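You operate a simulated robot arm through the tools that you are given. There is no shell and no other tool. Be economical: measure what you need, move in short steps, check, and stop when the job is done.

The job below is to be done with a simulated two-armed robot. You get a single attempt, and the scene is never put back.

JOB
Put the job ticket's cones on pegs 1 and 2 and set the knobs under them by it.
Fine: each lot on the peg that the ticket gives; leave the other cones, the other knobs and the red lever.
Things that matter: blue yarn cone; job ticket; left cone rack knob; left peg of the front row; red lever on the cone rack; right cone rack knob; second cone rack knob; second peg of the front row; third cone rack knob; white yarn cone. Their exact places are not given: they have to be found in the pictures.

Only the result counts: the job must be done as asked and must still hold three seconds after the hand-in. Knocking over, shifting, dropping, spilling or breaking anything else fails it.

ROBOT AND FRAMES
Two 7-joint arms with fingered hands on one trunk, on a base that drives. Base frame: it is fixed to the floor where the robot stands at the start and does not move with it; the origin is under the middle of the robot, x ahead of it, y to its left, z up; the surface under the hand at the start is at about z = 700. Lengths are in mm, angles in degrees, forces in N, time in s.
The left shoulder is at the start at [32, 181, 1324], the right one opposite. With the tool pointing down near the work surface each hand reaches from about 100 to 660 mm from the robot's upright axis, wherever it stands, measured 20 degrees to its own side. Places, roughly: job ticket [400, -900, 700]; left cone rack knob [300, -200, 600]; left peg of the front row [400, -200, 700]; red lever on the cone rack [300, -900, 1100]; right cone rack knob [300, -700, 600]; second cone rack knob [300, -400, 600]; second peg of the front row [400, -400, 700]; third cone rack knob [300, -500, 600]. Payload 3.8 kg a hand.
The TCP of each hand is the grasp point between the finger pads, 30 mm short of the fingertips. In the tool frame z runs along the fingers and y along their closing line. The gripper opens to 104 mm. The gripper's body begins 35 mm behind the TCP. The gripper is a hand of 4 fingers: y runs from the thumb to the fingers, the wrist lies at [-17, -104, -178] in the tool frame, and closing takes about 1.5 s.
Orientation is that of the tool frame in the base frame, as a unit quaternion [w, x, y, z]. With the fingers straight down and the wrist toward the robot, the tool's x, y and z point along [0, 1, 0], [1, 0, 0] and [0, 0, -1] of the base frame.

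CONTROLS
- The arms move only by the tool step_arm. It takes "left_targets", "right_targets" or both (then of equal length, played together; a hand with none holds still); each is one flat list of numbers, 6 for each row, row after row: the shift along the base's x, y, z in mm, then the turn, a rotation vector about the base's x, y, z in degrees. In form: [tx, ty, tz, wx, wy, wz, tx, ty, tz, wx, wy, wz, ...]. A call has 1 to 12 rows; each row shifts and turns the commanded pose from where the row before left it. "left_jaw" and "right_jaw" are, for a hand that has rows, the opening in per cent of the stroke, from 0 (shut) to 100 (fully open), set as the call begins (left out, the last holds). Rows are played at 5 a second. More than 50 mm and 8.6 degrees between two rows, or a gripper value outside its range, and nothing of the call is played. Where a pose cannot be reached the arm comes as near as it can. A force on the tool above 40 N (or 10 N above the force at the start of the call, whichever is more), or a blocked arm, ends the call early, and 0.2 s more pass. The fingers move at their own pace (about 72 mm/s each) and stop on an object; they squeeze with about 32 N. The grip force told is the motor's: it shows also when the fingers shut on nothing. Time passes only in rows, and 0.2 s behind the last, so rows that do not move let the fingers close. The reply holds the time, the measured pose of the TCP, the force on the tool along the base axes, the opening and the grip force, in the units named above and with some noise, with the torque about the TCP (base axes, N m) and any sound that the robot's microphone picked up.
- Cameras (640 x 400 px; columns grow to the right, rows downward): "scene" is now at [98.1, -42, 1496.3]; the picture's right is [-0.48, -0.88, 0.00], its down [-0.56, 0.30, -0.77] and it looks along [0.68, -0.37, -0.64] (base axes); focal length 214 px, centre (320, 200). "left" rides on the left gripper at [-66, -90, -126] in its tool frame; the picture's right is [-0.78, -0.30, 0.56], its down [0.57, -0.70, 0.42] and it looks along [0.26, 0.65, 0.71] (tool axes); focal length 275 px, centre (320, 200). "right" rides on the right gripper at [66, -90, -126] in its tool frame; the picture's right is [-0.78, 0.30, -0.56], its down [-0.57, -0.70, 0.42] and it looks along [-0.27, 0.65, 0.71] (tool axes); focal length 275 px, centre (320, 200).
- grab_frame(camera): a new picture of that camera. The clock stands still meanwhile.
- lift_body(by): slides the trunk up (or, below 0, down) by that many mm; the arms and the scene camera ride with it, the base frame stays. It gives what a move gives, with no picture.
- drive_base(legs): drives the robot by 1 to 6 legs, each [ahead, left, turn to the left] in mm, mm and degrees, along the robot's own axes; the way and the turn of a leg run together, so that a leg with both is an arc; at most 1500 mm and 180 degrees a leg. The arms and the cameras ride along, it lands a little off, and it stops where it bumps. It gives what a move gives.
- finger_targets(index, middle, ring, thumb_bend, thumb_turn, hand): sets how far each is bent, from 0 (flat) to 1 (curled in); at 0.3 the hand is open as for a grip, at 0.7 the pads meet at the TCP. One left out holds its place. A second passes; each finger stops where it meets its share of the squeeze, and holds until it gets a number again. A gripper value or a shape takes the hand back. It gives what a move gives, with no picture; readings hold the bend of each and the force on the fingers (four entries, about 0 where the hand has none), thumb and palm. thumb_turn goes from beside the hand (0) to across from the fingers (1), as for a grip.
- hand_shape(shape, hand): the hand has 4 fingers and takes this shape, open, in about a second: jaw (thumb against the fingers, like two jaws); tri (thumb and two fingers); tip (a fingertip pinch); poke (one finger out to press); point (the index stretched); flat (the hand flat); cup (the hand cupped); fist (a fist). The gripper value then closes the fingers along that shape, each until it touches; the sizes above hold for jaw. It gives what a move gives, with no picture.
- aim_head(pan, tilt): turns the head with the scene camera to pan (to the left, within 86 degrees either way) and tilt (down, from -29 to 69), counted from straight ahead of the robot. It gives what a move gives.
- locate(camera, pixels): for up to 12 pixels [column, row] of the newest picture of that camera ("zoom" is the newest enlarged one), the place [x, y, z] in the base frame of the surface seen there, good to about 3 mm. The clock stands still meanwhile.
- inspect(camera, box): a new picture of the part [left, top, right, bottom] of that camera's present view, enlarged. The clock stands still meanwhile.
- hand_in(): hands the job in; it is judged then, once.

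Go step by step. Measure first, check grasps and placings, and put right what went wrong. The budget is 80 turns and 70 pictures, counting those below and the enlarged ones. Unless the task says otherwise, let go and move clear before handing in, and close with one line.

The tools are called after "Emit:" as a command line: name --argument value ..., lists and objects as JSON in quotes. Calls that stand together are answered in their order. step_arm: Moves the arms, as the interface text tells. Its arguments: {"type":"object","properties":{"left_targets":{"type":"array","items":{"type":"number"}},"left_jaw":{"type":"number"},"right_targets":{"type":"array","items":{"type":"number"}},"right_jaw":{"type":"number"}},"required":[]} The other tools are called the same way: lift_body (by) slides the trunk up or down; hand_shape (shape, hand) gives the hand a shape; finger_targets (index, middle, ring, thumb_bend, thumb_turn, hand) moves the fingers one by one; drive_base (legs) drives the base; aim_head (pan, tilt) turns the head that bears the scene camera; grab_frame (camera) takes a picture; locate (camera, pixels) gives the place of the surface under pixels of a picture; inspect (camera, box) takes an enlarged picture of a part of a camera's view; hand_in () hands the job in.

At the start:

```text
time: 0.0
left_ee_pos: [425.7, -64.2, 1386.0]
left_tool_rot: [0.0, 0.707, 0.707, 0.0]
left_contact_force: [-0.6, 0.8, 0.0]
left_wrist_torque: [0.01, -0.01, 0.02]
left_width: 103.7
left_gripper_force: 0.1
left_shape: jaw
left_bend: [0.3, 0.3, 0.3, 0.3, 0.97]
left_finger forces: [0.1, 0.0, 0.1, 0.0, 0.0, 0.0]
right_ee_pos: [349.6, -426.4, 1307.9]
right_tool_rot: [0.0, 0.707, 0.707, 0.0]
right_contact_force: [0.0, -0.1, 0.2]
right_wrist_torque: [0.01, -0.03, 0.0]
right_width: 103.6
right_gripper_force: 0.0
right_shape: jaw
right_bend: [0.3, 0.3, 0.3, 0.3, 0.97]
right_finger forces: [0.0, 0.0, 0.0, 0.1, 0.1, 0.1]
trunk travel left (down, up): [-475.0, 281.0]
robot x, y, heading: [1.3, -0.2, 0.3]
head pan, tilt: [-28.4, 39.6]
```

scene: 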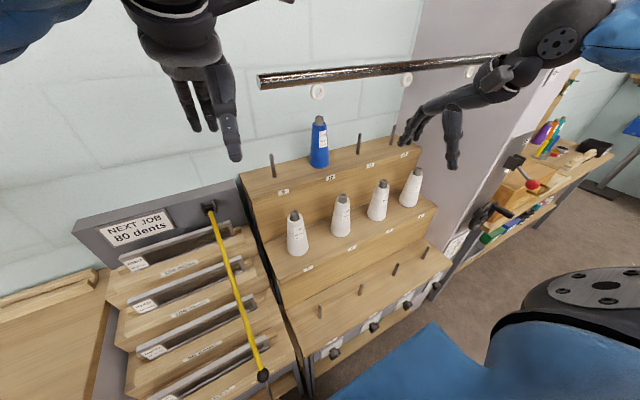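
right: 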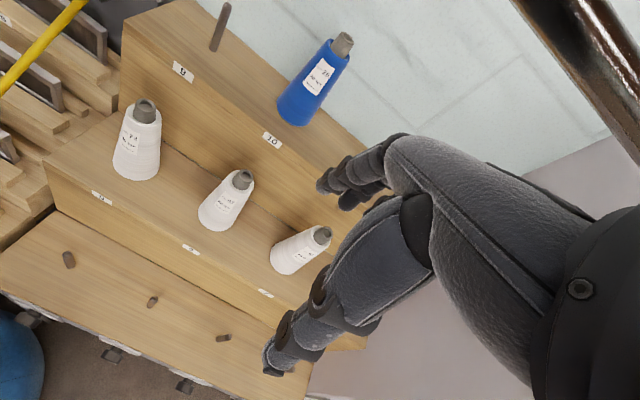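
left: 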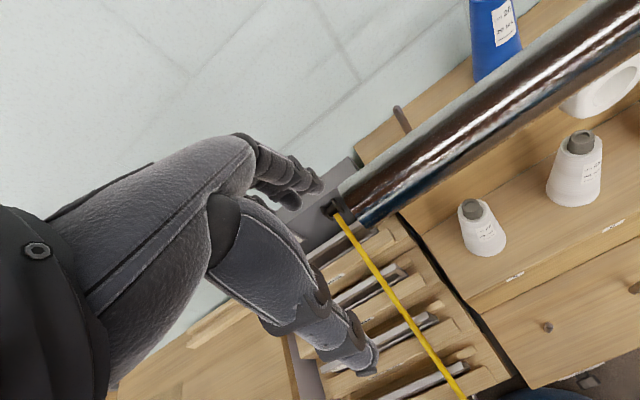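

The rack stands ahead to the right, with four white cones on the middle row (297,235 to 412,190) and a blue one on the top row (319,140). I'll enlarge the cones and the area where the ticket should be.

Emit:
inspect --camera "scene" --box '[230, 100, 450, 240]'

Emit:
inspect --camera "scene" --box '[260, 220, 480, 360]'

Emit:
locate --camera "scene" --pixels '[[320, 312], [361, 290], [396, 269], [425, 253], [335, 354], [374, 327], [407, 305], [436, 287], [294, 218], [342, 200], [320, 122], [533, 184]]'

```text
2.86 times, centred on (340, 170) of scene
```

zoom: 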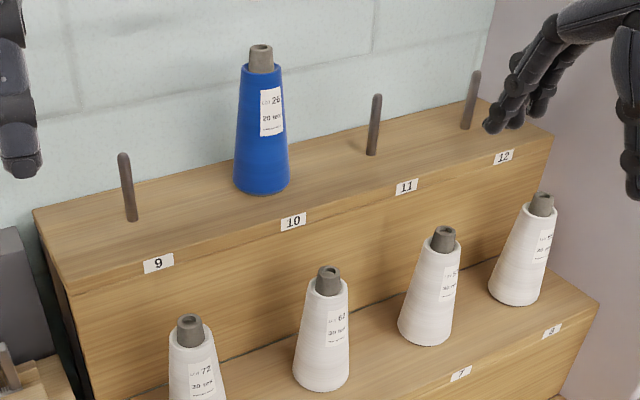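

```text
2.86 times, centred on (370, 290) of scene
```

zoom: 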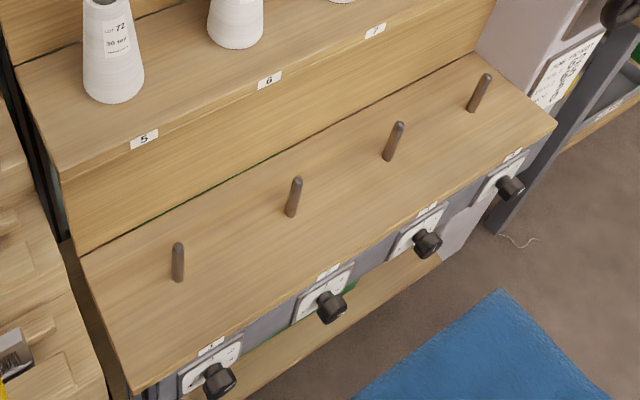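

```text
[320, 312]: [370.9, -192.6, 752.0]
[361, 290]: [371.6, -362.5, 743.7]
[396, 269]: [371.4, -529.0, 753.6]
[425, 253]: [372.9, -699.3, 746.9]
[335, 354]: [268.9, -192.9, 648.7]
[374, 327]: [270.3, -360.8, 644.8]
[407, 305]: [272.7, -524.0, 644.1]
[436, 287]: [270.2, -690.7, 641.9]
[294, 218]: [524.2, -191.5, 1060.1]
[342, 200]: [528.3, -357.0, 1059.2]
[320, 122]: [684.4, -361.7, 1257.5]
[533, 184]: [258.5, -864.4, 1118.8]
```

The front pegs, knobs and racks are located; the ticket is at about scene (457,245) on the right panel. I'll zoom in on it and on the cone labels.

Emit:
inspect --camera "scene" --box '[436, 226, 480, 262]'

Emit:
inspect --camera "scene" --box '[280, 170, 430, 265]'

Emit:
locate --camera "scene" --pixels '[[457, 245], [450, 252], [464, 238]]'

```text
11.11 times, centred on (458, 244) of scene
```

zoom: 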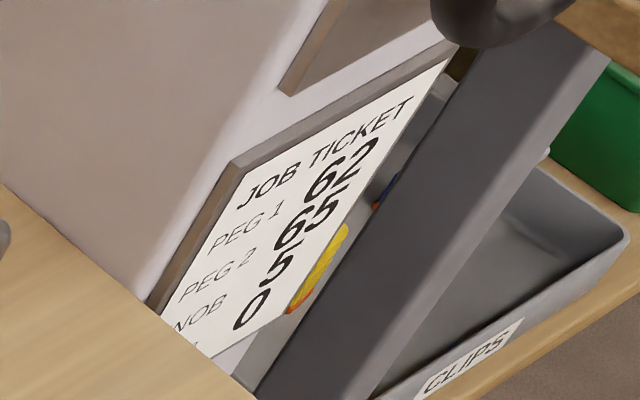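

```text
4.21 times, centred on (355, 218) of scene
```

zoom: 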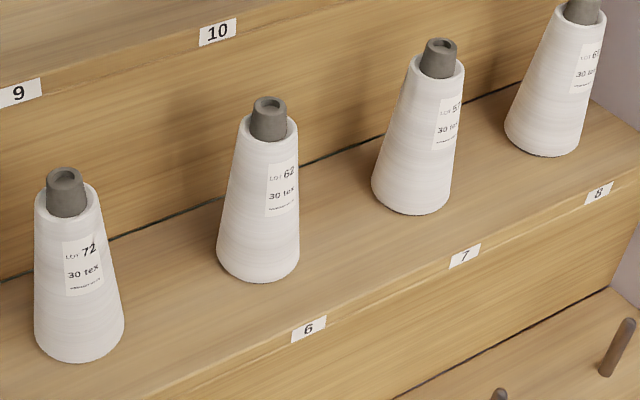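

```text
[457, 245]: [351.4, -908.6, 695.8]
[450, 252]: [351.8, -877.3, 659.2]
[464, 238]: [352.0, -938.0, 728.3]
```

The ticket reads PEG 1 = 62, PEG 2 = 65, with knob values 5 and 0 whose names are cut off. I'll back off and go right to read it whole and the cones' labels.

Emit:
drive_base --legs '[[-300, 0, 0], [0, -550, 0]]'

Emit:
aim_head --pan -15 --tilt 35

Emit:
grab_frame --camera "scene"

```text
time: 4.8
left_ee_pos: [127.8, -610.1, 1386.1]
left_tool_rot: [0.001, 0.707, 0.708, 0.0]
left_contact_force: [0.1, 0.4, 0.5]
left_wrist_torque: [0.0, 0.0, 0.0]
left_width: 103.7
left_gripper_force: 0.0
left_shape: jaw
left_bend: [0.3, 0.3, 0.3, 0.3, 0.97]
left_finger forces: [0.0, 0.1, 0.0, 0.0, 0.1, 0.1]
right_ee_pos: [51.2, -972.6, 1307.8]
right_tool_rot: [0.0, 0.708, 0.707, 0.0]
right_contact_force: [0.3, 1.2, 0.7]
right_wrist_torque: [0.01, 0.0, 0.0]
right_width: 103.8
right_gripper_force: 0.1
right_shape: jaw
right_bend: [0.3, 0.3, 0.3, 0.3, 0.97]
right_finger forces: [0.1, 0.1, 0.0, 0.0, 0.0, 0.0]
trunk travel left (down, up): [-475.0, 281.0]
robot x, y, heading: [-301.2, -552.0, -0.2]
head pan, tilt: [-28.4, 39.6]
```

```text
time: 5.5
left_ee_pos: [126.5, -609.9, 1386.2]
left_tool_rot: [0.0, 0.707, 0.707, 0.0]
left_contact_force: [0.4, 0.5, -0.3]
left_wrist_torque: [0.01, -0.02, -0.02]
left_width: 103.6
left_gripper_force: 0.1
left_shape: jaw
left_bend: [0.3, 0.3, 0.3, 0.3, 0.97]
left_finger forces: [0.0, 0.1, 0.0, 0.0, 0.1, 0.0]
right_ee_pos: [52.4, -972.6, 1307.2]
right_tool_rot: [0.0, 0.707, 0.707, -0.001]
right_contact_force: [0.3, -0.6, -0.6]
right_wrist_torque: [-0.01, 0.03, 0.0]
right_width: 103.4
right_gripper_force: 0.1
right_shape: jaw
right_bend: [0.3, 0.3, 0.3, 0.3, 0.97]
right_finger forces: [0.1, 0.0, 0.1, 0.0, 0.1, 0.0]
trunk travel left (down, up): [-475.0, 281.0]
robot x, y, heading: [-299.0, -544.7, -0.1]
head pan, tilt: [-15.0, 35.0]
```

```text
62 pictures are left
```

scene: 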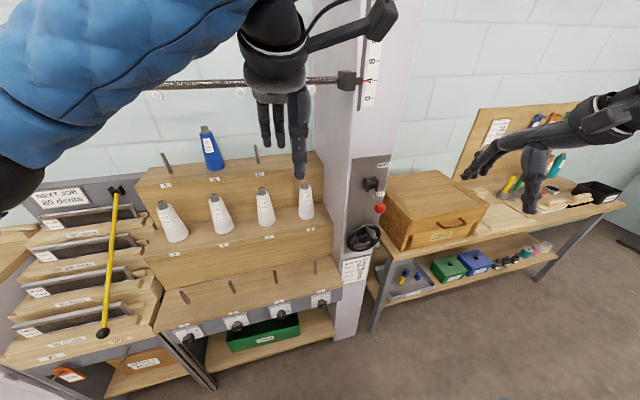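

The ticket is now in full view at about (355,268). I'll enlarge it, the knobs (190–320, 295–340) and the cone labels.

Emit:
inspect --camera "scene" --box '[332, 252, 380, 286]'

Emit:
inspect --camera "scene" --box '[165, 285, 265, 347]'

Emit:
inspect --camera "scene" --box '[205, 175, 315, 243]'

```text
11.76 times, centred on (356, 269) of scene
```

zoom: 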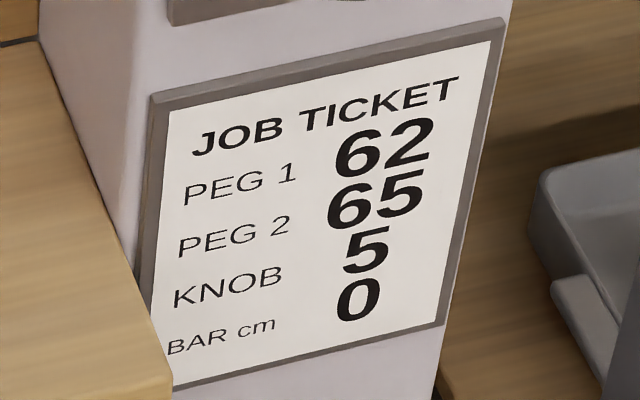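

```text
6.40 times, centred on (215, 316) of scene
```

zoom: 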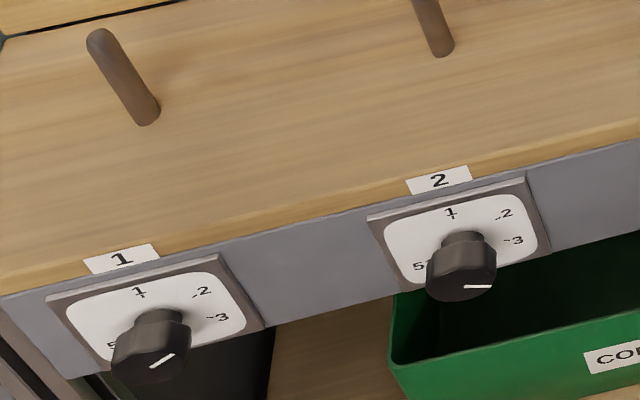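

```text
5.82 times, centred on (260, 209) of scene
```

zoom: 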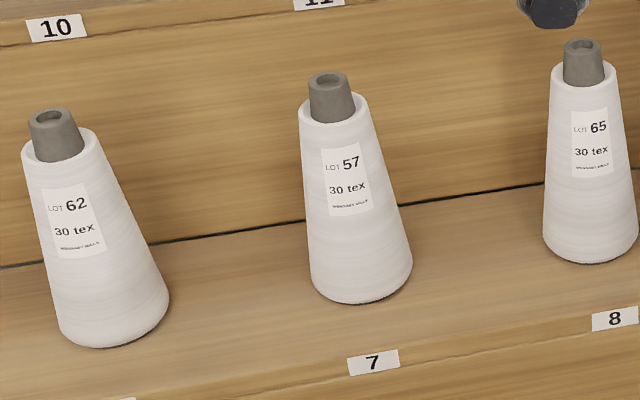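

The ticket is clear: lot 62 goes on peg 1, lot 65 on peg 2, knobs 1 and 2 to 5. Lot 62 stands on peg 6 and lot 65 on peg 8. I'll measure the cones, shelves, bar and knobs.

Emit:
locate --camera "scene" --pixels '[[212, 197], [215, 202], [224, 233], [302, 184], [305, 190], [307, 218], [223, 245], [225, 187], [170, 82], [330, 80], [215, 180], [240, 244]]'

Emit:
locate --camera "scene" --pixels '[[188, 303], [180, 291], [235, 294], [229, 283], [190, 340], [240, 325], [205, 322], [184, 332], [197, 329], [322, 260], [285, 262], [168, 262]]'

Emit:
inspect --camera "scene" --box '[130, 60, 400, 230]'

```text
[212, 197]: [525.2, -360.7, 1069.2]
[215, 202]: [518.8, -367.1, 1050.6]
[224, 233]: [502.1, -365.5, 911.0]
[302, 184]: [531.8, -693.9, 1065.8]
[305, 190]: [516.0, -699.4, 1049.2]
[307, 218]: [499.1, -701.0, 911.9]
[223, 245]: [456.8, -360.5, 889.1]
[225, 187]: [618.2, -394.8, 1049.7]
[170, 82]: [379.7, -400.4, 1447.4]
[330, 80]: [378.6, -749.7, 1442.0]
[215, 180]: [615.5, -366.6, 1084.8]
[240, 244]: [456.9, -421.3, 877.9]
```

```text
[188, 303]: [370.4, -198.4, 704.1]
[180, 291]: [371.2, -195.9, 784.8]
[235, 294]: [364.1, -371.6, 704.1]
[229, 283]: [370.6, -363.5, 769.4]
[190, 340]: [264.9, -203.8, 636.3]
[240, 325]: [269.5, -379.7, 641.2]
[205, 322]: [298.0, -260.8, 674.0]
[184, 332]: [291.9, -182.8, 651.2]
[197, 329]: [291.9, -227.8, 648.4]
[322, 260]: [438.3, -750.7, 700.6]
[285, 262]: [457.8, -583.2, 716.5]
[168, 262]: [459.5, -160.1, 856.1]
```

```text
2.35 times, centred on (265, 145) of scene
```

zoom: 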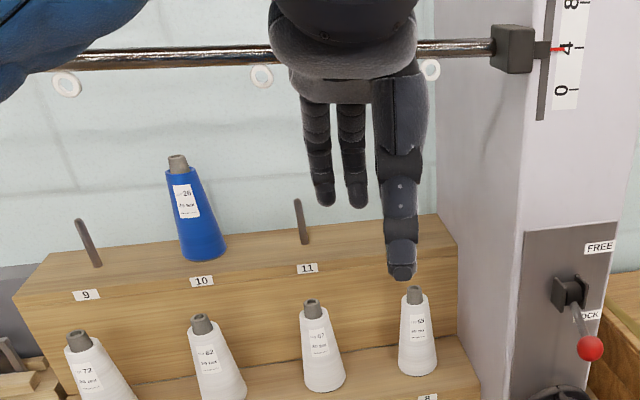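

Cone tops are at z≈1070 on a shelf at ≈900, the front shelf is at ≈704 with pegs ≈80 mm tall, and the bar is at x≈380, z≈1445. I'll first tuck both arms lower and back so they clear the bar when I drive in.

Emit:
step_arm --left_targets '[-20, 30, -28, 0, 0, 0, -20, 30, -28, 0, 0, 0, -20, 30, -28, 0, 0, 0, -20, 30, -28, 0, 0, 0, -20, 30, -28, 0, 0, 0, -20, 30, -28, 0, 0, 0, -20, 30, -28, 0, 0, 0, -20, 30, -28, 0, 0, 0, -20, 30, -28, 0, 0, 0, -20, 30, -28, 0, 0, 0]' --right_targets '[-7, 10, -20, 0, 0, 0, -7, 10, -20, 0, 0, 0, -7, 10, -20, 0, 0, 0, -7, 10, -20, 0, 0, 0, -7, 10, -20, 0, 0, 0, -7, 10, -20, 0, 0, 0, -7, 10, -20, 0, 0, 0, -7, 10, -20, 0, 0, 0, -7, 10, -20, 0, 0, 0, -7, 10, -20, 0, 0, 0]'

Emit:
lift_body --by -120

Emit:
drive_base --legs '[[0, 430, 0]]'

Emit:
aim_head --pan -15 --tilt 30

Emit:
grab_frame --camera "scene"

```text
time: 7.8
left_ee_pos: [73.8, -386.3, 1138.5]
left_tool_rot: [0.0, 0.708, 0.706, 0.0]
left_contact_force: [0.2, 0.3, 0.2]
left_wrist_torque: [0.0, 0.02, 0.0]
left_width: 103.6
left_gripper_force: 0.1
left_shape: jaw
left_bend: [0.3, 0.3, 0.3, 0.3, 0.97]
left_finger forces: [0.0, 0.0, 0.1, 0.1, 0.0, 0.1]
left hand out of reach, approached as far as the arm can: row 6, 7, 8, 9, 10
right_ee_pos: [42.2, -917.7, 1115.5]
right_tool_rot: [0.0, 0.707, 0.707, -0.001]
right_contact_force: [0.0, 0.2, -0.1]
right_wrist_torque: [-0.03, -0.03, 0.02]
right_width: 103.7
right_gripper_force: 0.0
right_shape: jaw
right_bend: [0.3, 0.3, 0.3, 0.3, 0.97]
right_finger forces: [0.1, 0.0, 0.1, 0.0, 0.0, 0.1]
right hand out of reach, approached as far as the arm can: row 5, 6, 7, 8, 9, 10
trunk travel left (down, up): [-475.0, 281.0]
robot x, y, heading: [-298.9, -547.1, -0.1]
head pan, tilt: [-15.0, 35.0]
```

```text
time: 9.2
left_ee_pos: [85.6, -386.0, 998.5]
left_tool_rot: [-0.02, 0.707, 0.706, -0.019]
left_contact_force: [-0.2, -0.7, -0.5]
left_wrist_torque: [0.06, 0.01, -0.01]
left_width: 103.8
left_gripper_force: 0.0
left_shape: jaw
left_bend: [0.3, 0.3, 0.3, 0.3, 0.97]
left_finger forces: [0.0, 0.0, 0.0, 0.0, 0.0, 0.1]
right_ee_pos: [52.0, -918.9, 979.0]
right_tool_rot: [-0.018, 0.707, 0.707, -0.017]
right_contact_force: [-0.8, 0.3, -0.4]
right_wrist_torque: [-0.01, -0.05, 0.02]
right_width: 103.7
right_gripper_force: 0.0
right_shape: jaw
right_bend: [0.3, 0.3, 0.3, 0.3, 0.97]
right_finger forces: [0.1, 0.1, 0.0, 0.0, 0.1, 0.0]
trunk travel left (down, up): [-355.0, 401.0]
robot x, y, heading: [-300.6, -546.5, -0.3]
head pan, tilt: [-15.0, 35.0]
```

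```text
time: 11.9
left_ee_pos: [87.7, 45.8, 997.6]
left_tool_rot: [-0.021, 0.709, 0.705, -0.02]
left_contact_force: [-0.3, -0.4, 0.5]
left_wrist_torque: [0.0, 0.0, 0.02]
left_width: 103.5
left_gripper_force: 0.0
left_shape: jaw
left_bend: [0.3, 0.3, 0.3, 0.3, 0.97]
left_finger forces: [0.0, 0.1, 0.0, 0.0, 0.0, 0.0]
right_ee_pos: [52.5, -488.0, 979.8]
right_tool_rot: [-0.018, 0.708, 0.705, -0.017]
right_contact_force: [0.3, 0.2, -0.4]
right_wrist_torque: [0.0, -0.02, 0.0]
right_width: 103.9
right_gripper_force: 0.0
right_shape: jaw
right_bend: [0.3, 0.3, 0.3, 0.3, 0.97]
right_finger forces: [0.0, 0.1, 0.0, 0.0, 0.1, 0.1]
trunk travel left (down, up): [-355.0, 401.0]
robot x, y, heading: [-300.3, -115.6, -0.3]
head pan, tilt: [-15.0, 35.0]
```

```text
time: 12.6
left_ee_pos: [87.8, 45.2, 997.8]
left_tool_rot: [-0.021, 0.709, 0.705, -0.021]
left_contact_force: [0.5, 0.0, 0.7]
left_wrist_torque: [-0.01, 0.01, 0.0]
left_width: 103.8
left_gripper_force: 0.0
left_shape: jaw
left_bend: [0.3, 0.3, 0.3, 0.3, 0.97]
left_finger forces: [0.1, 0.0, 0.0, 0.1, 0.1, 0.1]
right_ee_pos: [51.3, -487.9, 978.4]
right_tool_rot: [-0.019, 0.709, 0.705, -0.017]
right_contact_force: [0.3, -0.1, 0.4]
right_wrist_torque: [-0.01, 0.03, 0.0]
right_width: 103.7
right_gripper_force: 0.0
right_shape: jaw
right_bend: [0.3, 0.3, 0.3, 0.3, 0.97]
right_finger forces: [0.0, 0.0, 0.0, 0.1, 0.1, 0.0]
trunk travel left (down, up): [-355.0, 401.0]
robot x, y, heading: [-296.2, -110.8, -0.5]
head pan, tilt: [-15.0, 30.0]
```

```text
57 pictures are left
```

scene: 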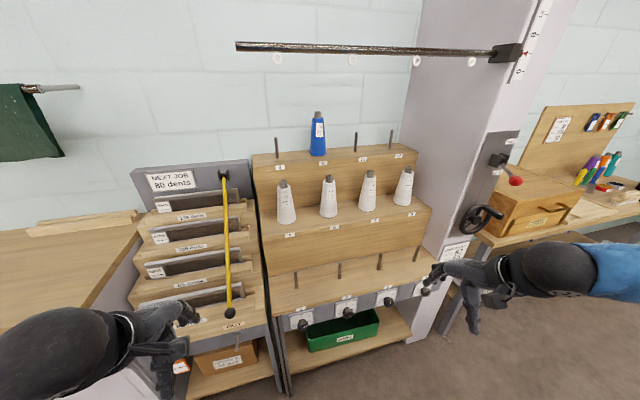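

The arms are tucked and the rack is well in view. I'll measure the reed rack on the left (so the left hand stays clear), and the cone tops and pegs again.

Emit:
locate --camera "scene" --pixels '[[192, 170], [224, 175], [230, 313], [228, 240], [185, 290], [60, 240], [328, 180], [405, 171], [329, 214], [312, 150], [297, 273], [340, 263]]'

Emit:
inspect --camera "scene" --box '[270, 290, 400, 340]'

```text
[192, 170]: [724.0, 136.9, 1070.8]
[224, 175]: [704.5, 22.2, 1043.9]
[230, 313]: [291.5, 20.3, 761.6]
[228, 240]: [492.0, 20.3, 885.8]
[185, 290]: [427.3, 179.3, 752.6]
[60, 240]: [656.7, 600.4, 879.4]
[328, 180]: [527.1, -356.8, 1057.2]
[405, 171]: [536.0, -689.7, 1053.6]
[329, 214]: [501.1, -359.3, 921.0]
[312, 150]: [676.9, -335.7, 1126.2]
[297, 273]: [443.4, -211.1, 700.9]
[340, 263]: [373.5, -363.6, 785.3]
```

```text
4.92 times, centred on (335, 315) of scene
```

zoom: 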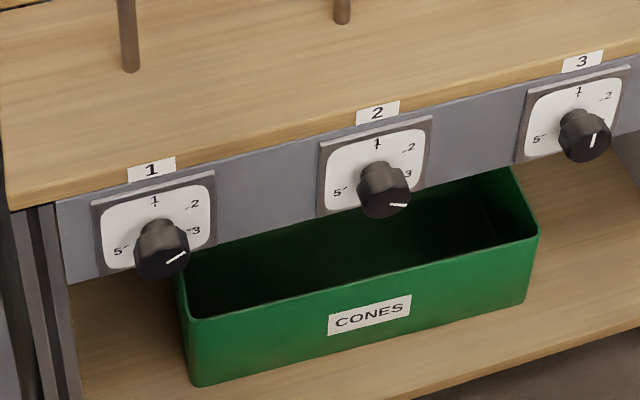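

All clear for driving in: the left hand passes above the yellow strap (z≈820 at x≈390), the right above the front pegs. I'll drive ahead 295 mm.

Emit:
drive_base --legs '[[297, 0, 0.4]]'

Emit:
grab_frame --camera "right"

```text
time: 14.6
left_ee_pos: [380.5, 48.9, 996.8]
left_tool_rot: [-0.019, 0.704, 0.709, -0.021]
left_contact_force: [0.1, -0.6, 0.1]
left_wrist_torque: [0.0, 0.02, -0.04]
left_width: 103.8
left_gripper_force: 0.1
left_shape: jaw
left_bend: [0.3, 0.3, 0.3, 0.3, 0.97]
left_finger forces: [0.1, 0.0, 0.0, 0.0, 0.0, 0.0]
right_ee_pos: [350.4, -483.2, 978.4]
right_tool_rot: [-0.019, 0.704, 0.709, -0.018]
right_contact_force: [-0.4, 0.5, 0.1]
right_wrist_torque: [-0.01, 0.04, -0.02]
right_width: 103.7
right_gripper_force: 0.0
right_shape: jaw
right_bend: [0.3, 0.3, 0.3, 0.3, 0.97]
right_finger forces: [0.1, 0.1, 0.0, 0.1, 0.0, 0.0]
trunk travel left (down, up): [-355.0, 401.0]
robot x, y, heading: [-3.9, -111.5, 0.5]
head pan, tilt: [-15.0, 30.0]
```

```text
55 pictures are left
```

right: 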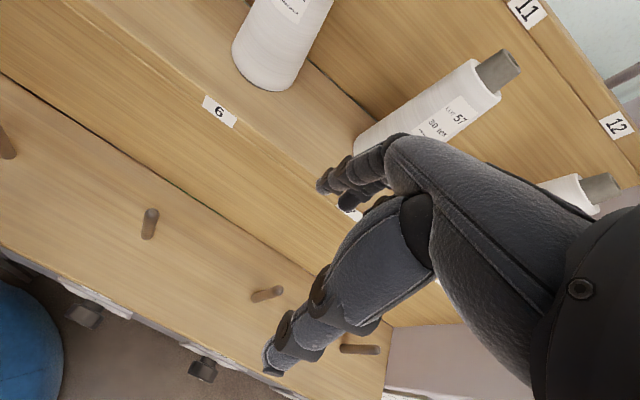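

The right hand sits at (350,-483,978) with about 3° tilt. I'll rise at this spot, straighten the hand, and go over the lot 62 cone at z≈1145, below the bar.

Emit:
step_arm --right_targets '[0, 0, 45, 0, -3, -0.4, 0, 0, 42, 0, 0, 0, 0, 0, 40, 0, 0, 0, 0, 0, 40, 0, 0, 0, 0, 41, 0, 0, 0, 0, 0, 41, 0, 0, 0, 0, 0, 41, 0, 0, 0, 0, 40, 0, 0, 0, 0, 0, 40, 0, 0, 0, 0, 0, 40, 0, 0, 0, 0, 0, 40, 0, 0, 0, 0, 0, 17, 0, 0, 0, 0, 0]' --right_jaw 100

Emit:
grab_frame --camera "scene"

Emit:
grab_frame --camera "right"

```text
time: 17.2
left_ee_pos: [380.4, 49.0, 996.3]
left_tool_rot: [-0.02, 0.705, 0.709, -0.021]
left_contact_force: [0.5, -0.4, 0.1]
left_wrist_torque: [0.04, 0.01, -0.01]
left_width: 103.6
left_gripper_force: 0.0
left_shape: jaw
left_bend: [0.3, 0.3, 0.3, 0.3, 0.97]
left_finger forces: [0.0, 0.0, 0.0, 0.0, 0.1, 0.0]
right_ee_pos: [546.1, -369.7, 1153.4]
right_tool_rot: [-0.001, 0.707, 0.707, 0.002]
right_contact_force: [0.8, 0.5, -0.4]
right_wrist_torque: [-0.01, 0.03, -0.01]
right_width: 103.6
right_gripper_force: 0.0
right_shape: jaw
right_bend: [0.3, 0.3, 0.3, 0.3, 0.97]
right_finger forces: [0.1, 0.0, 0.0, 0.0, 0.0, 0.1]
right hand out of reach, approached as far as the arm can: row 1, 6, 7
trunk travel left (down, up): [-355.0, 401.0]
robot x, y, heading: [-5.4, -111.6, 0.2]
head pan, tilt: [-15.0, 30.0]
```

```text
54 pictures are left
```

scene: 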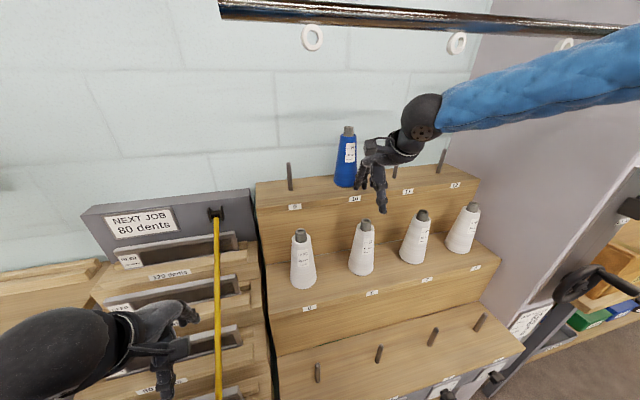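

```text
53 pictures are left
```

right: 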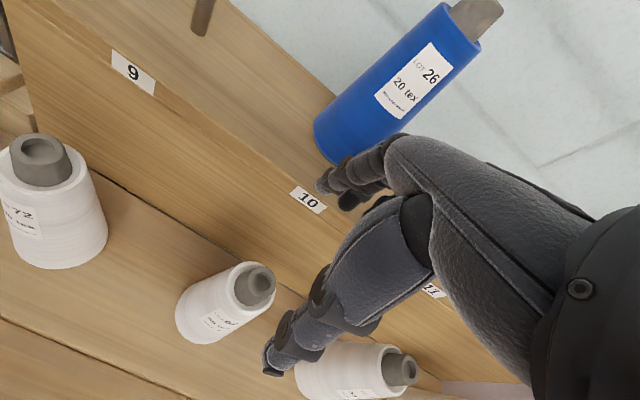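

The cone's tube shows at (255,285) of the right view, about where expected. I'll measure the tube top's edges to centre the hand.

Emit:
inspect --camera "right" --box '[160, 240, 320, 350]'

Emit:
locate --camera "right" --pixels '[[262, 272], [248, 270], [272, 285], [258, 265], [240, 280], [262, 300], [40, 152], [20, 150], [60, 150]]'

```text
3.64 times, centred on (240, 295) of right
```

zoom: 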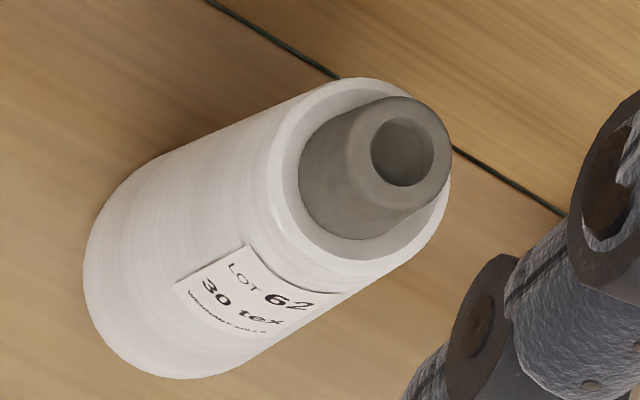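

```text
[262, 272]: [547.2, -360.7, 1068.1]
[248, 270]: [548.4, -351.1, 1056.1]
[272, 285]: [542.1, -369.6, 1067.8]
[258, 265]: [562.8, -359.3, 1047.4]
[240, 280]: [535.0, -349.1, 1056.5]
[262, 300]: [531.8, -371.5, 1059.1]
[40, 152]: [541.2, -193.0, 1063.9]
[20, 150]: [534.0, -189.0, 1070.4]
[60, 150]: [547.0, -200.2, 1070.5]
```

I'll locate the rim points of the tube's top in the zoomed view.

Emit:
locate --camera "zoom" --pixels '[[361, 150], [443, 150], [402, 106], [402, 196], [320, 110], [440, 215], [310, 215]]'

```text
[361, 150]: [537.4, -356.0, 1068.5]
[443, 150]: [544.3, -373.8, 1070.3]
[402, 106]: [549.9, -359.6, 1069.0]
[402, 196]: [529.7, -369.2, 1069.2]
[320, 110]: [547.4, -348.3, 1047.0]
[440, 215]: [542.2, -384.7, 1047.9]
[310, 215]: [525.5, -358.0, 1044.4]
```

The tube centre is at (540,-364.5), top 1070. I'll set the jaw to 80 %, shift over it and come down to z≈1046.

Emit:
step_arm --right_targets '[-6, 5.3, 0, 0, 0, 0, 0, 0, -20, 0, 0, 0, 0, 0, -22, 0, 0, 0, 0, 0, -22, 0, 0, 0, 0, 0, -22, 0, 0, 0, 0, 0, -21, 0, 0, 0]' --right_jaw 82

Emit:
grab_frame --camera "right"

Emit:
inspect --camera "scene" --box '[300, 110, 500, 300]'

```text
time: 18.6
left_ee_pos: [380.4, 49.5, 998.3]
left_tool_rot: [-0.02, 0.704, 0.71, -0.02]
left_contact_force: [0.3, 0.4, 0.5]
left_wrist_torque: [0.01, -0.01, -0.01]
left_width: 103.4
left_gripper_force: 0.0
left_shape: jaw
left_bend: [0.3, 0.3, 0.3, 0.3, 0.97]
left_finger forces: [0.0, 0.0, 0.0, 0.0, 0.0, 0.1]
right_ee_pos: [539.7, -363.8, 1045.1]
right_tool_rot: [0.0, 0.707, 0.707, 0.001]
right_contact_force: [1.0, 0.0, 0.5]
right_wrist_torque: [0.01, 0.01, 0.0]
right_width: 85.5
right_gripper_force: 0.2
right_shape: jaw
right_bend: [0.27, 0.33, 0.31, 0.45, 0.98]
right_finger forces: [0.1, 0.1, 0.1, 0.1, 0.0, 0.1]
trunk travel left (down, up): [-355.0, 401.0]
robot x, y, heading: [-4.7, -112.8, 0.5]
head pan, tilt: [-15.0, 30.0]
```

```text
51 pictures are left
```

right: 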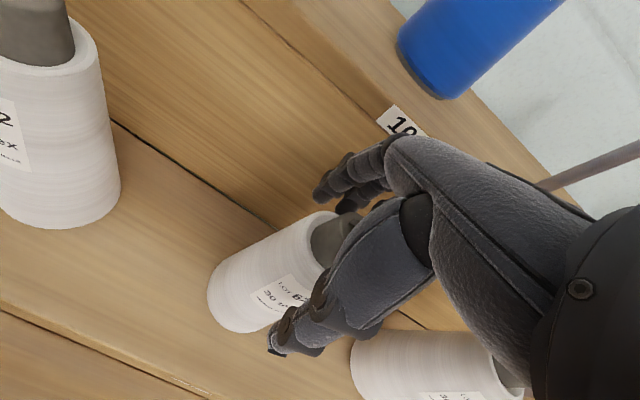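

```text
2.11 times, centred on (400, 205) of scene
```

zoom: 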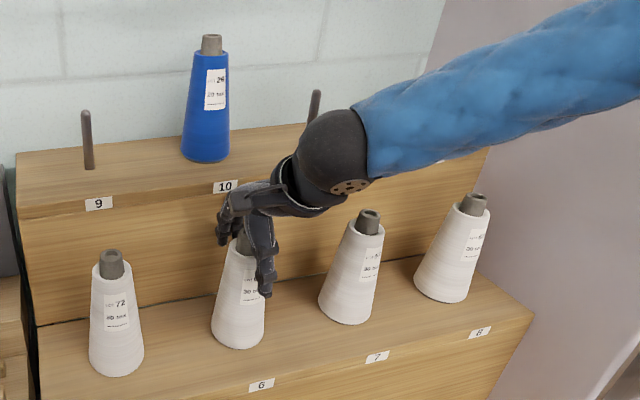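

The thumb is in front of the cone and the fingers behind it, no contact yet. I'll close the hand in place.

Emit:
step_arm --right_targets '[0, 0, 0, 0, 0, 0, 0, 0, 0, 0, 0, 0, 0, 0, 0, 0, 0, 0, 0, 0, 0, 0, 0, 0, 0, 0, 0, 0, 0, 0, 0, 0, 0, 0, 0, 0, 0, 0, 0, 0, 0, 0, 0, 0, 0, 0, 0, 0]' --right_jaw 0

Emit:
inspect --camera "right" --box '[180, 130, 460, 370]'

```text
time: 20.4
left_ee_pos: [378.9, 49.2, 996.9]
left_tool_rot: [-0.02, 0.705, 0.709, -0.021]
left_contact_force: [0.4, -0.6, 0.4]
left_wrist_torque: [-0.02, -0.01, -0.01]
left_width: 103.8
left_gripper_force: 0.0
left_shape: jaw
left_bend: [0.3, 0.3, 0.3, 0.3, 0.97]
left_finger forces: [0.1, 0.0, 0.0, 0.1, 0.1, 0.0]
right_ee_pos: [540.2, -364.7, 1045.2]
right_tool_rot: [0.0, 0.707, 0.707, 0.001]
right_contact_force: [-0.6, 0.1, -0.2]
right_wrist_torque: [-0.03, 0.05, 0.04]
right_width: 41.8
right_gripper_force: 32.2
right_shape: jaw
right_bend: [0.74, 0.5, 0.54, 0.72, 1.0]
right_finger forces: [16.7, 10.3, 0.1, 0.1, 27.9, 0.0]
trunk travel left (down, up): [-355.0, 401.0]
robot x, y, heading: [-7.5, -113.1, 0.4]
head pan, tilt: [-15.0, 30.0]
```

```text
1.67 times, centred on (320, 250) of right
```

zoom: 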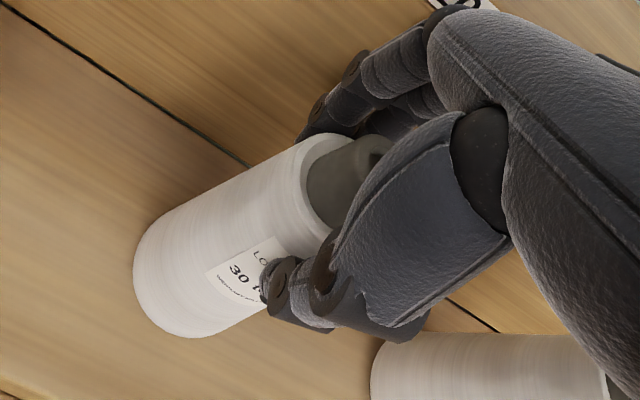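

The grip holds: thumb 28 N against index and middle 27 N, 41.8 mm wide. I'll lift 100 mm and look.

Emit:
step_arm --right_targets '[0, 0, 10, 0, 0, 0, 0, 0, 15, 0, 0, 0, 0, 0, 25, 0, 0, 0, 0, 0, 25, 0, 0, 0, 0, 0, 25, 0, 0, 0]'

Emit:
grab_frame --camera "scene"

Emit:
grab_frame --camera "right"

```text
time: 21.6
left_ee_pos: [379.8, 49.9, 998.1]
left_tool_rot: [-0.019, 0.705, 0.709, -0.02]
left_contact_force: [0.0, 0.4, -0.1]
left_wrist_torque: [-0.02, 0.02, 0.0]
left_width: 103.7
left_gripper_force: 0.1
left_shape: jaw
left_bend: [0.3, 0.3, 0.3, 0.3, 0.97]
left_finger forces: [0.0, 0.0, 0.1, 0.0, 0.1, 0.1]
right_ee_pos: [540.6, -363.2, 1144.6]
right_tool_rot: [0.0, 0.707, 0.707, 0.001]
right_contact_force: [-0.8, -0.1, -2.4]
right_wrist_torque: [0.0, 0.01, 0.01]
right_width: 41.3
right_gripper_force: 31.9
right_shape: jaw
right_bend: [0.74, 0.5, 0.54, 0.72, 1.0]
right_finger forces: [17.3, 10.3, 0.1, 0.0, 27.4, 0.0]
trunk travel left (down, up): [-355.0, 401.0]
robot x, y, heading: [-6.9, -113.2, 0.4]
head pan, tilt: [-15.0, 30.0]
```

```text
48 pictures are left
```

scene: 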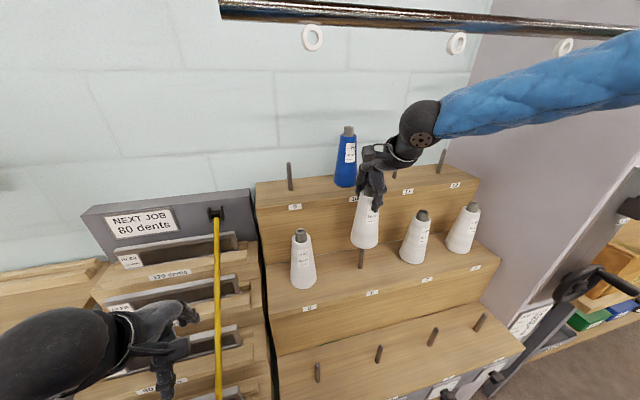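

```text
47 pictures are left
```

right: 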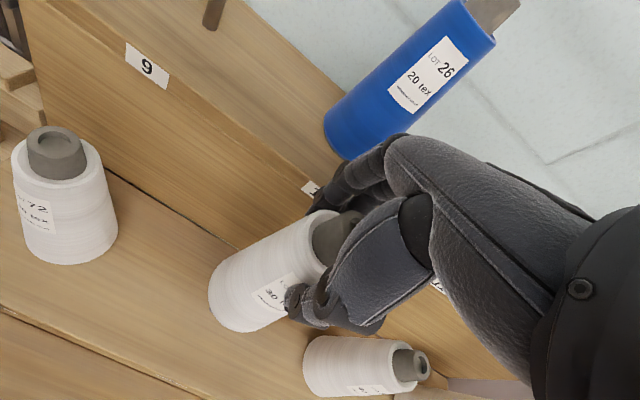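

The cone is off peg 6, whose top shows at (361,258). I'll measure that peg and front pegs 1 and 2 precisely to get the offset.

Emit:
inspect --camera "scene" --box '[290, 240, 400, 390]'

Emit:
locate --camera "scene" --pixels '[[361, 252], [361, 260], [361, 268], [318, 365], [318, 372], [318, 381], [379, 347], [379, 353], [379, 361]]'

```text
2.67 times, centred on (345, 315) of scene
```

zoom: 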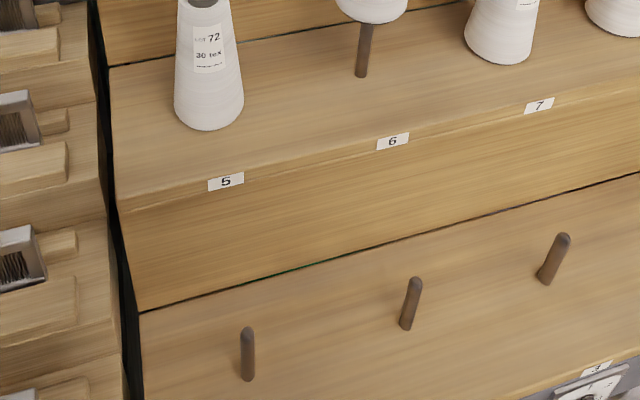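

```text
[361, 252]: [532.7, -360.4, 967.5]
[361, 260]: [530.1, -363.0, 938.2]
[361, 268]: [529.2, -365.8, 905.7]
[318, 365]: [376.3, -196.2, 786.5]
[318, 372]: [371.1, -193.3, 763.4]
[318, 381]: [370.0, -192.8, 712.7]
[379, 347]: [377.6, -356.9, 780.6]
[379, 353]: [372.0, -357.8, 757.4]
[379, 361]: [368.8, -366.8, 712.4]
```

I'll refine the pegs' axes using both edges in the enlarged view.

Emit:
locate --camera "zoom" --pixels '[[243, 350], [247, 350], [251, 350], [247, 329], [403, 302], [409, 302], [414, 302], [415, 280], [359, 50], [363, 50], [368, 50], [562, 236]]'

```text
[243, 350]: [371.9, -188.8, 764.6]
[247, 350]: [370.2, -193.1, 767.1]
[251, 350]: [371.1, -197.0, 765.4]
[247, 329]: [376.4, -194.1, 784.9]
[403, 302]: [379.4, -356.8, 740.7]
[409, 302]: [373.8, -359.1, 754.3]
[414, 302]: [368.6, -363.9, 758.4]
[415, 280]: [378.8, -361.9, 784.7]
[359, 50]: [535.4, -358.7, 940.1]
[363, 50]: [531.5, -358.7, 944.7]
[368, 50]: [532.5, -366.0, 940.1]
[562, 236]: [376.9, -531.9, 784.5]
```

Peg 6 to peg 1 is about (-160.5, +168.5) by the same camera, so the target TCP is about (380,-196). I'll pull the cone back first, lower it, then slide left to just above peg 1.

Emit:
step_arm --right_targets '[-30, 0, 0, 0, 0, 0, -40, 0, 0, 0, 0, 0, -45, 0, 0, 0, 0, 0, -45, 0, 0, 0, 0, 0, 0, 0, -40, 0, 0, 0, 0, 0, -40, 0, 0, 0, 0, 42, -30, 0, 0, 0, 0, 42, -30, 0, 0, 0, 0, 42, -10, 0, 0, 0, 0, 42, -4, 0, 0, 0]'

Emit:
grab_frame --camera "right"

Emit:
grab_frame --camera "scene"

```text
refused: row 7 steps farther than a row can; nothing moved
```

```text
45 pictures are left
```

right: 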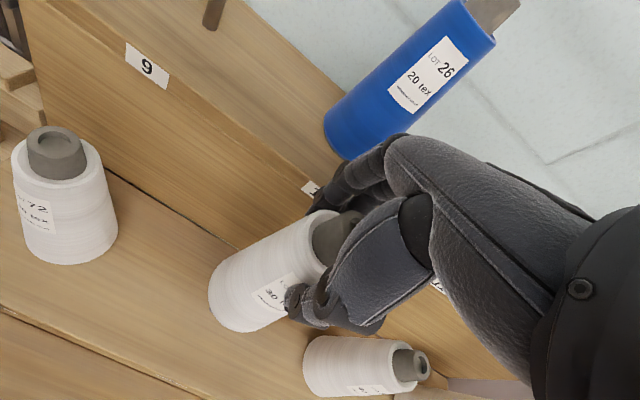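

```text
44 pictures are left
```

scene: 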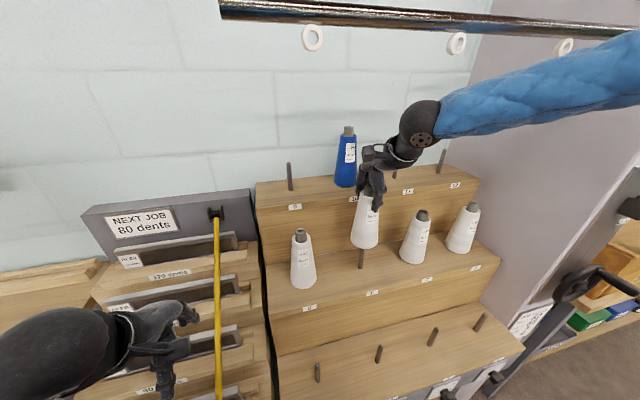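

The call was refused (a row over 50 mm), nothing moved. I'll resend with shorter rows.

Emit:
step_arm --right_targets '[-30, 0, 0, 0, 0, 0, -40, 0, 0, 0, 0, 0, -45, 0, 0, 0, 0, 0, -45, 0, 0, 0, 0, 0, 0, 0, -40, 0, 0, 0, 0, 0, -40, 0, 0, 0, 0, 33, -30, 0, 0, 0, 0, 33, -30, 0, 0, 0, 0, 34, -10, 0, 0, 0, 0, 34, -4, 0, 0, 0, 0, 33.5, 0, 0, 0, 0]'

Emit:
grab_frame --camera "right"

Emit:
grab_frame --camera "scene"

```text
time: 24.0
left_ee_pos: [379.1, 48.5, 997.0]
left_tool_rot: [-0.019, 0.705, 0.709, -0.02]
left_contact_force: [-0.6, 0.2, -0.1]
left_wrist_torque: [-0.01, 0.0, 0.0]
left_width: 103.7
left_gripper_force: 0.0
left_shape: jaw
left_bend: [0.3, 0.3, 0.3, 0.3, 0.97]
left_finger forces: [0.0, 0.0, 0.1, 0.0, 0.0, 0.0]
right_ee_pos: [405.8, -218.2, 1000.6]
right_tool_rot: [0.0, 0.707, 0.707, 0.001]
right_contact_force: [-0.3, 0.2, -3.5]
right_wrist_torque: [0.01, -0.03, 0.0]
right_width: 41.2
right_gripper_force: 31.9
right_shape: jaw
right_bend: [0.74, 0.5, 0.54, 0.72, 1.0]
right_finger forces: [17.4, 10.6, 0.0, 0.0, 27.2, 0.0]
right hand out of reach, approached as far as the arm can: row 5, 6, 7, 11
trunk travel left (down, up): [-355.0, 401.0]
robot x, y, heading: [-5.7, -111.5, 0.6]
head pan, tilt: [-15.0, 30.0]
```

```text
43 pictures are left
```

right: 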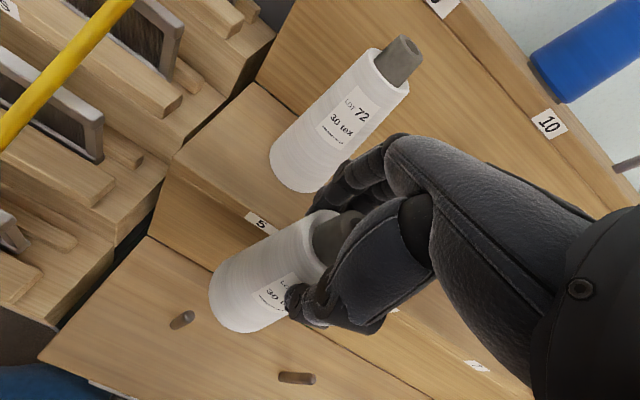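

```text
42 pictures are left
```

scene: 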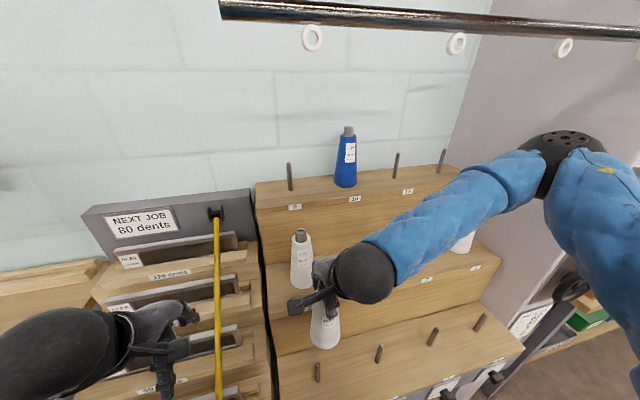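

The cone hangs fine but the arm is cramped (out of reach, too near the shoulder). I'll back the base 100 mm and shift it 90 mm left; the cone (bottom ≈855) rides clear over the front pegs.

Emit:
drive_base --legs '[[-100, 90, 0]]'

```text
time: 25.3
left_ee_pos: [276.6, 141.2, 998.7]
left_tool_rot: [-0.02, 0.704, 0.71, -0.02]
left_contact_force: [-0.7, -0.1, 0.1]
left_wrist_torque: [0.0, -0.02, -0.01]
left_width: 104.0
left_gripper_force: 0.1
left_shape: jaw
left_bend: [0.3, 0.3, 0.3, 0.3, 0.97]
left_finger forces: [0.0, 0.1, 0.0, 0.0, 0.0, 0.0]
right_ee_pos: [301.7, -125.4, 1001.0]
right_tool_rot: [0.0, 0.706, 0.709, 0.001]
right_contact_force: [-0.5, 0.1, -3.1]
right_wrist_torque: [-0.05, -0.01, -0.02]
right_width: 41.2
right_gripper_force: 31.8
right_shape: jaw
right_bend: [0.74, 0.5, 0.54, 0.72, 1.0]
right_finger forces: [17.4, 10.6, 0.0, 0.0, 27.2, 0.0]
trunk travel left (down, up): [-355.0, 401.0]
robot x, y, heading: [-107.9, -25.7, 0.4]
head pan, tilt: [-15.0, 30.0]
```

Now I'll bring the cone over peg 1: shift (+78, -71, -35).

Emit:
step_arm --right_targets '[20, -18, -9, 0, 0, 0, 20, -18, -9, 0, 0, 0, 20, -18, -9, 0, 0, 0, 18, -17, -8, 0, 0, 0]'

Emit:
grab_frame --camera "right"

Emit:
grab_frame --camera "scene"

```text
time: 26.3
left_ee_pos: [277.4, 139.3, 997.4]
left_tool_rot: [-0.02, 0.704, 0.71, -0.021]
left_contact_force: [0.1, -0.4, -0.3]
left_wrist_torque: [0.0, 0.0, 0.0]
left_width: 104.0
left_gripper_force: 0.0
left_shape: jaw
left_bend: [0.3, 0.3, 0.3, 0.3, 0.97]
left_finger forces: [0.0, 0.1, 0.1, 0.1, 0.0, 0.0]
right_ee_pos: [382.1, -201.5, 966.1]
right_tool_rot: [-0.001, 0.706, 0.708, 0.001]
right_contact_force: [0.8, -0.2, -4.1]
right_wrist_torque: [0.0, 0.01, -0.01]
right_width: 41.2
right_gripper_force: 32.0
right_shape: jaw
right_bend: [0.74, 0.5, 0.54, 0.72, 1.0]
right_finger forces: [17.6, 10.5, 0.1, 0.0, 27.3, 0.0]
trunk travel left (down, up): [-355.0, 401.0]
robot x, y, heading: [-104.2, -24.7, 0.4]
head pan, tilt: [-15.0, 30.0]
```

```text
41 pictures are left
```

right: 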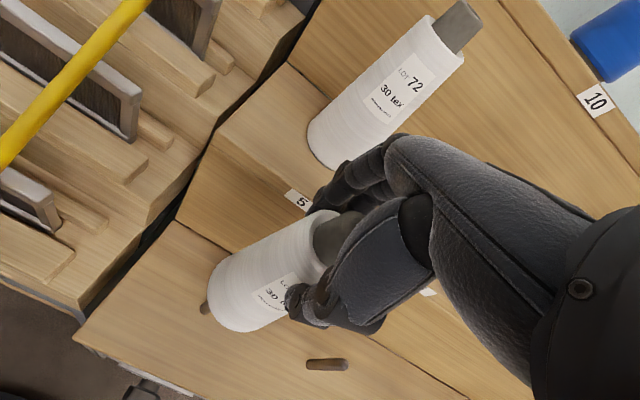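

```text
40 pictures are left
```

scene: 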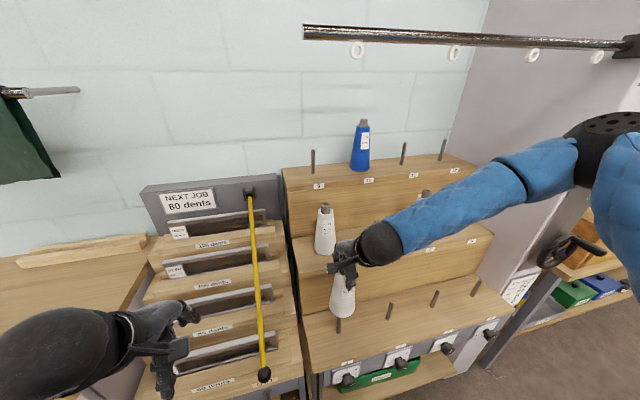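

The cone hangs just above peg 1 (scene 338,325). I'll check alignment by locating the cone's bottom edges and pegs in both cameras.

Emit:
inspect --camera "scene" --box '[310, 270, 410, 340]'

Emit:
locate --camera "right" --pixels '[[342, 361], [342, 365], [342, 369], [310, 361], [310, 366], [310, 370], [212, 296], [205, 303], [203, 309]]'

```text
5.71 times, centred on (360, 305) of scene
```

zoom: 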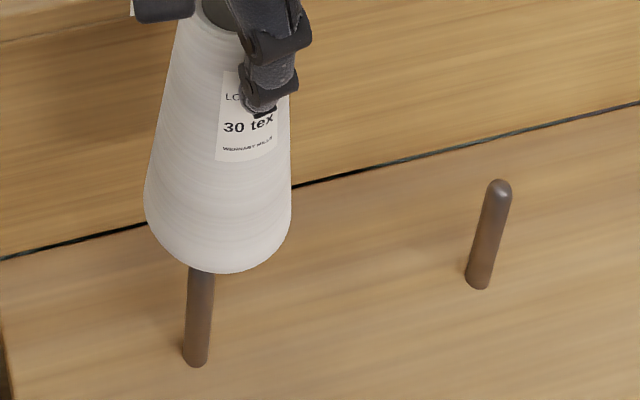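

```text
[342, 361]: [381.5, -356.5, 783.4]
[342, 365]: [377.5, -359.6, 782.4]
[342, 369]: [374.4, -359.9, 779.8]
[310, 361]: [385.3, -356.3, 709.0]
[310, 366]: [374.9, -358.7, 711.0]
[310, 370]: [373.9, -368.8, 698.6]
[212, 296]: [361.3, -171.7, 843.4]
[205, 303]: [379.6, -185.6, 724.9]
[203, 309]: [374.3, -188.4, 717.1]
```

By both cameras peg 1's axis is at about (378.5,-194); the cone is 7–8 mm right of it. I'll shift (-3,+7.5) and lower to just above the peg top, then look.

Emit:
step_arm --right_targets '[-3, 7.5, 0, 0, 0, 0, 0, 0, -12, 0, 0, 0, 0, 0, -12, 0, 0, 0]'

Emit:
inspect --camera "scene" --box '[310, 270, 410, 340]'

Emit:
inspect --camera "left" --box '[0, 0, 640, 400]'

```text
time: 27.1
left_ee_pos: [278.1, 140.2, 996.8]
left_tool_rot: [-0.02, 0.704, 0.71, -0.02]
left_contact_force: [-0.3, 0.2, 0.4]
left_wrist_torque: [0.0, -0.03, 0.05]
left_width: 103.9
left_gripper_force: 0.1
left_shape: jaw
left_bend: [0.3, 0.3, 0.3, 0.3, 0.97]
left_finger forces: [0.0, 0.0, 0.0, 0.0, 0.0, 0.0]
right_ee_pos: [378.7, -192.7, 942.5]
right_tool_rot: [0.0, 0.706, 0.708, 0.001]
right_contact_force: [-0.2, 0.5, -2.5]
right_wrist_torque: [0.02, -0.01, -0.01]
right_width: 41.4
right_gripper_force: 32.1
right_shape: jaw
right_bend: [0.74, 0.5, 0.54, 0.72, 1.0]
right_finger forces: [17.5, 10.7, 0.0, 0.0, 27.4, 0.0]
trunk travel left (down, up): [-355.0, 401.0]
robot x, y, heading: [-105.4, -24.3, 0.6]
head pan, tilt: [-15.0, 30.0]
```

```text
5.71 times, centred on (360, 305) of scene
```

zoom: 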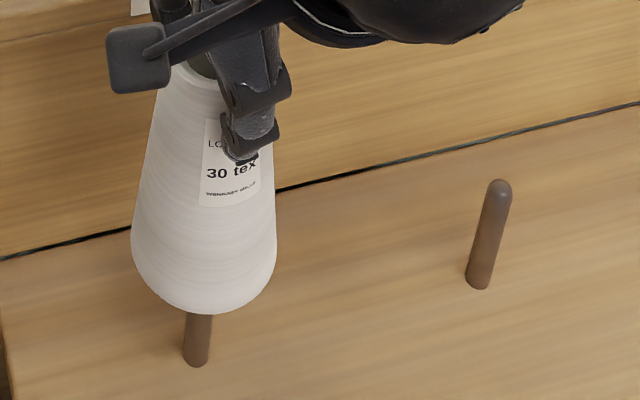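

```text
1.00 times, centred on (320, 200) of left (not enlarged: the box is as wide or as high as the picture)
```

zoom: 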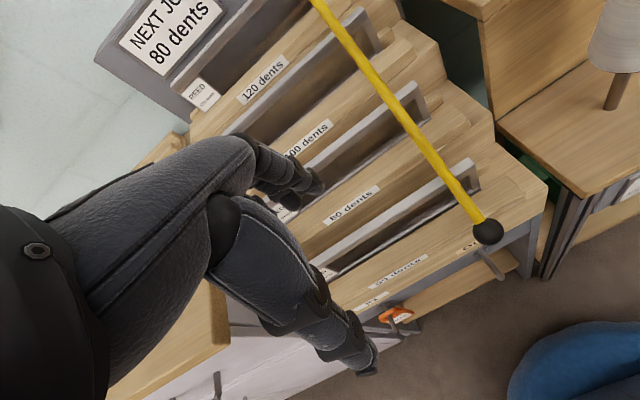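

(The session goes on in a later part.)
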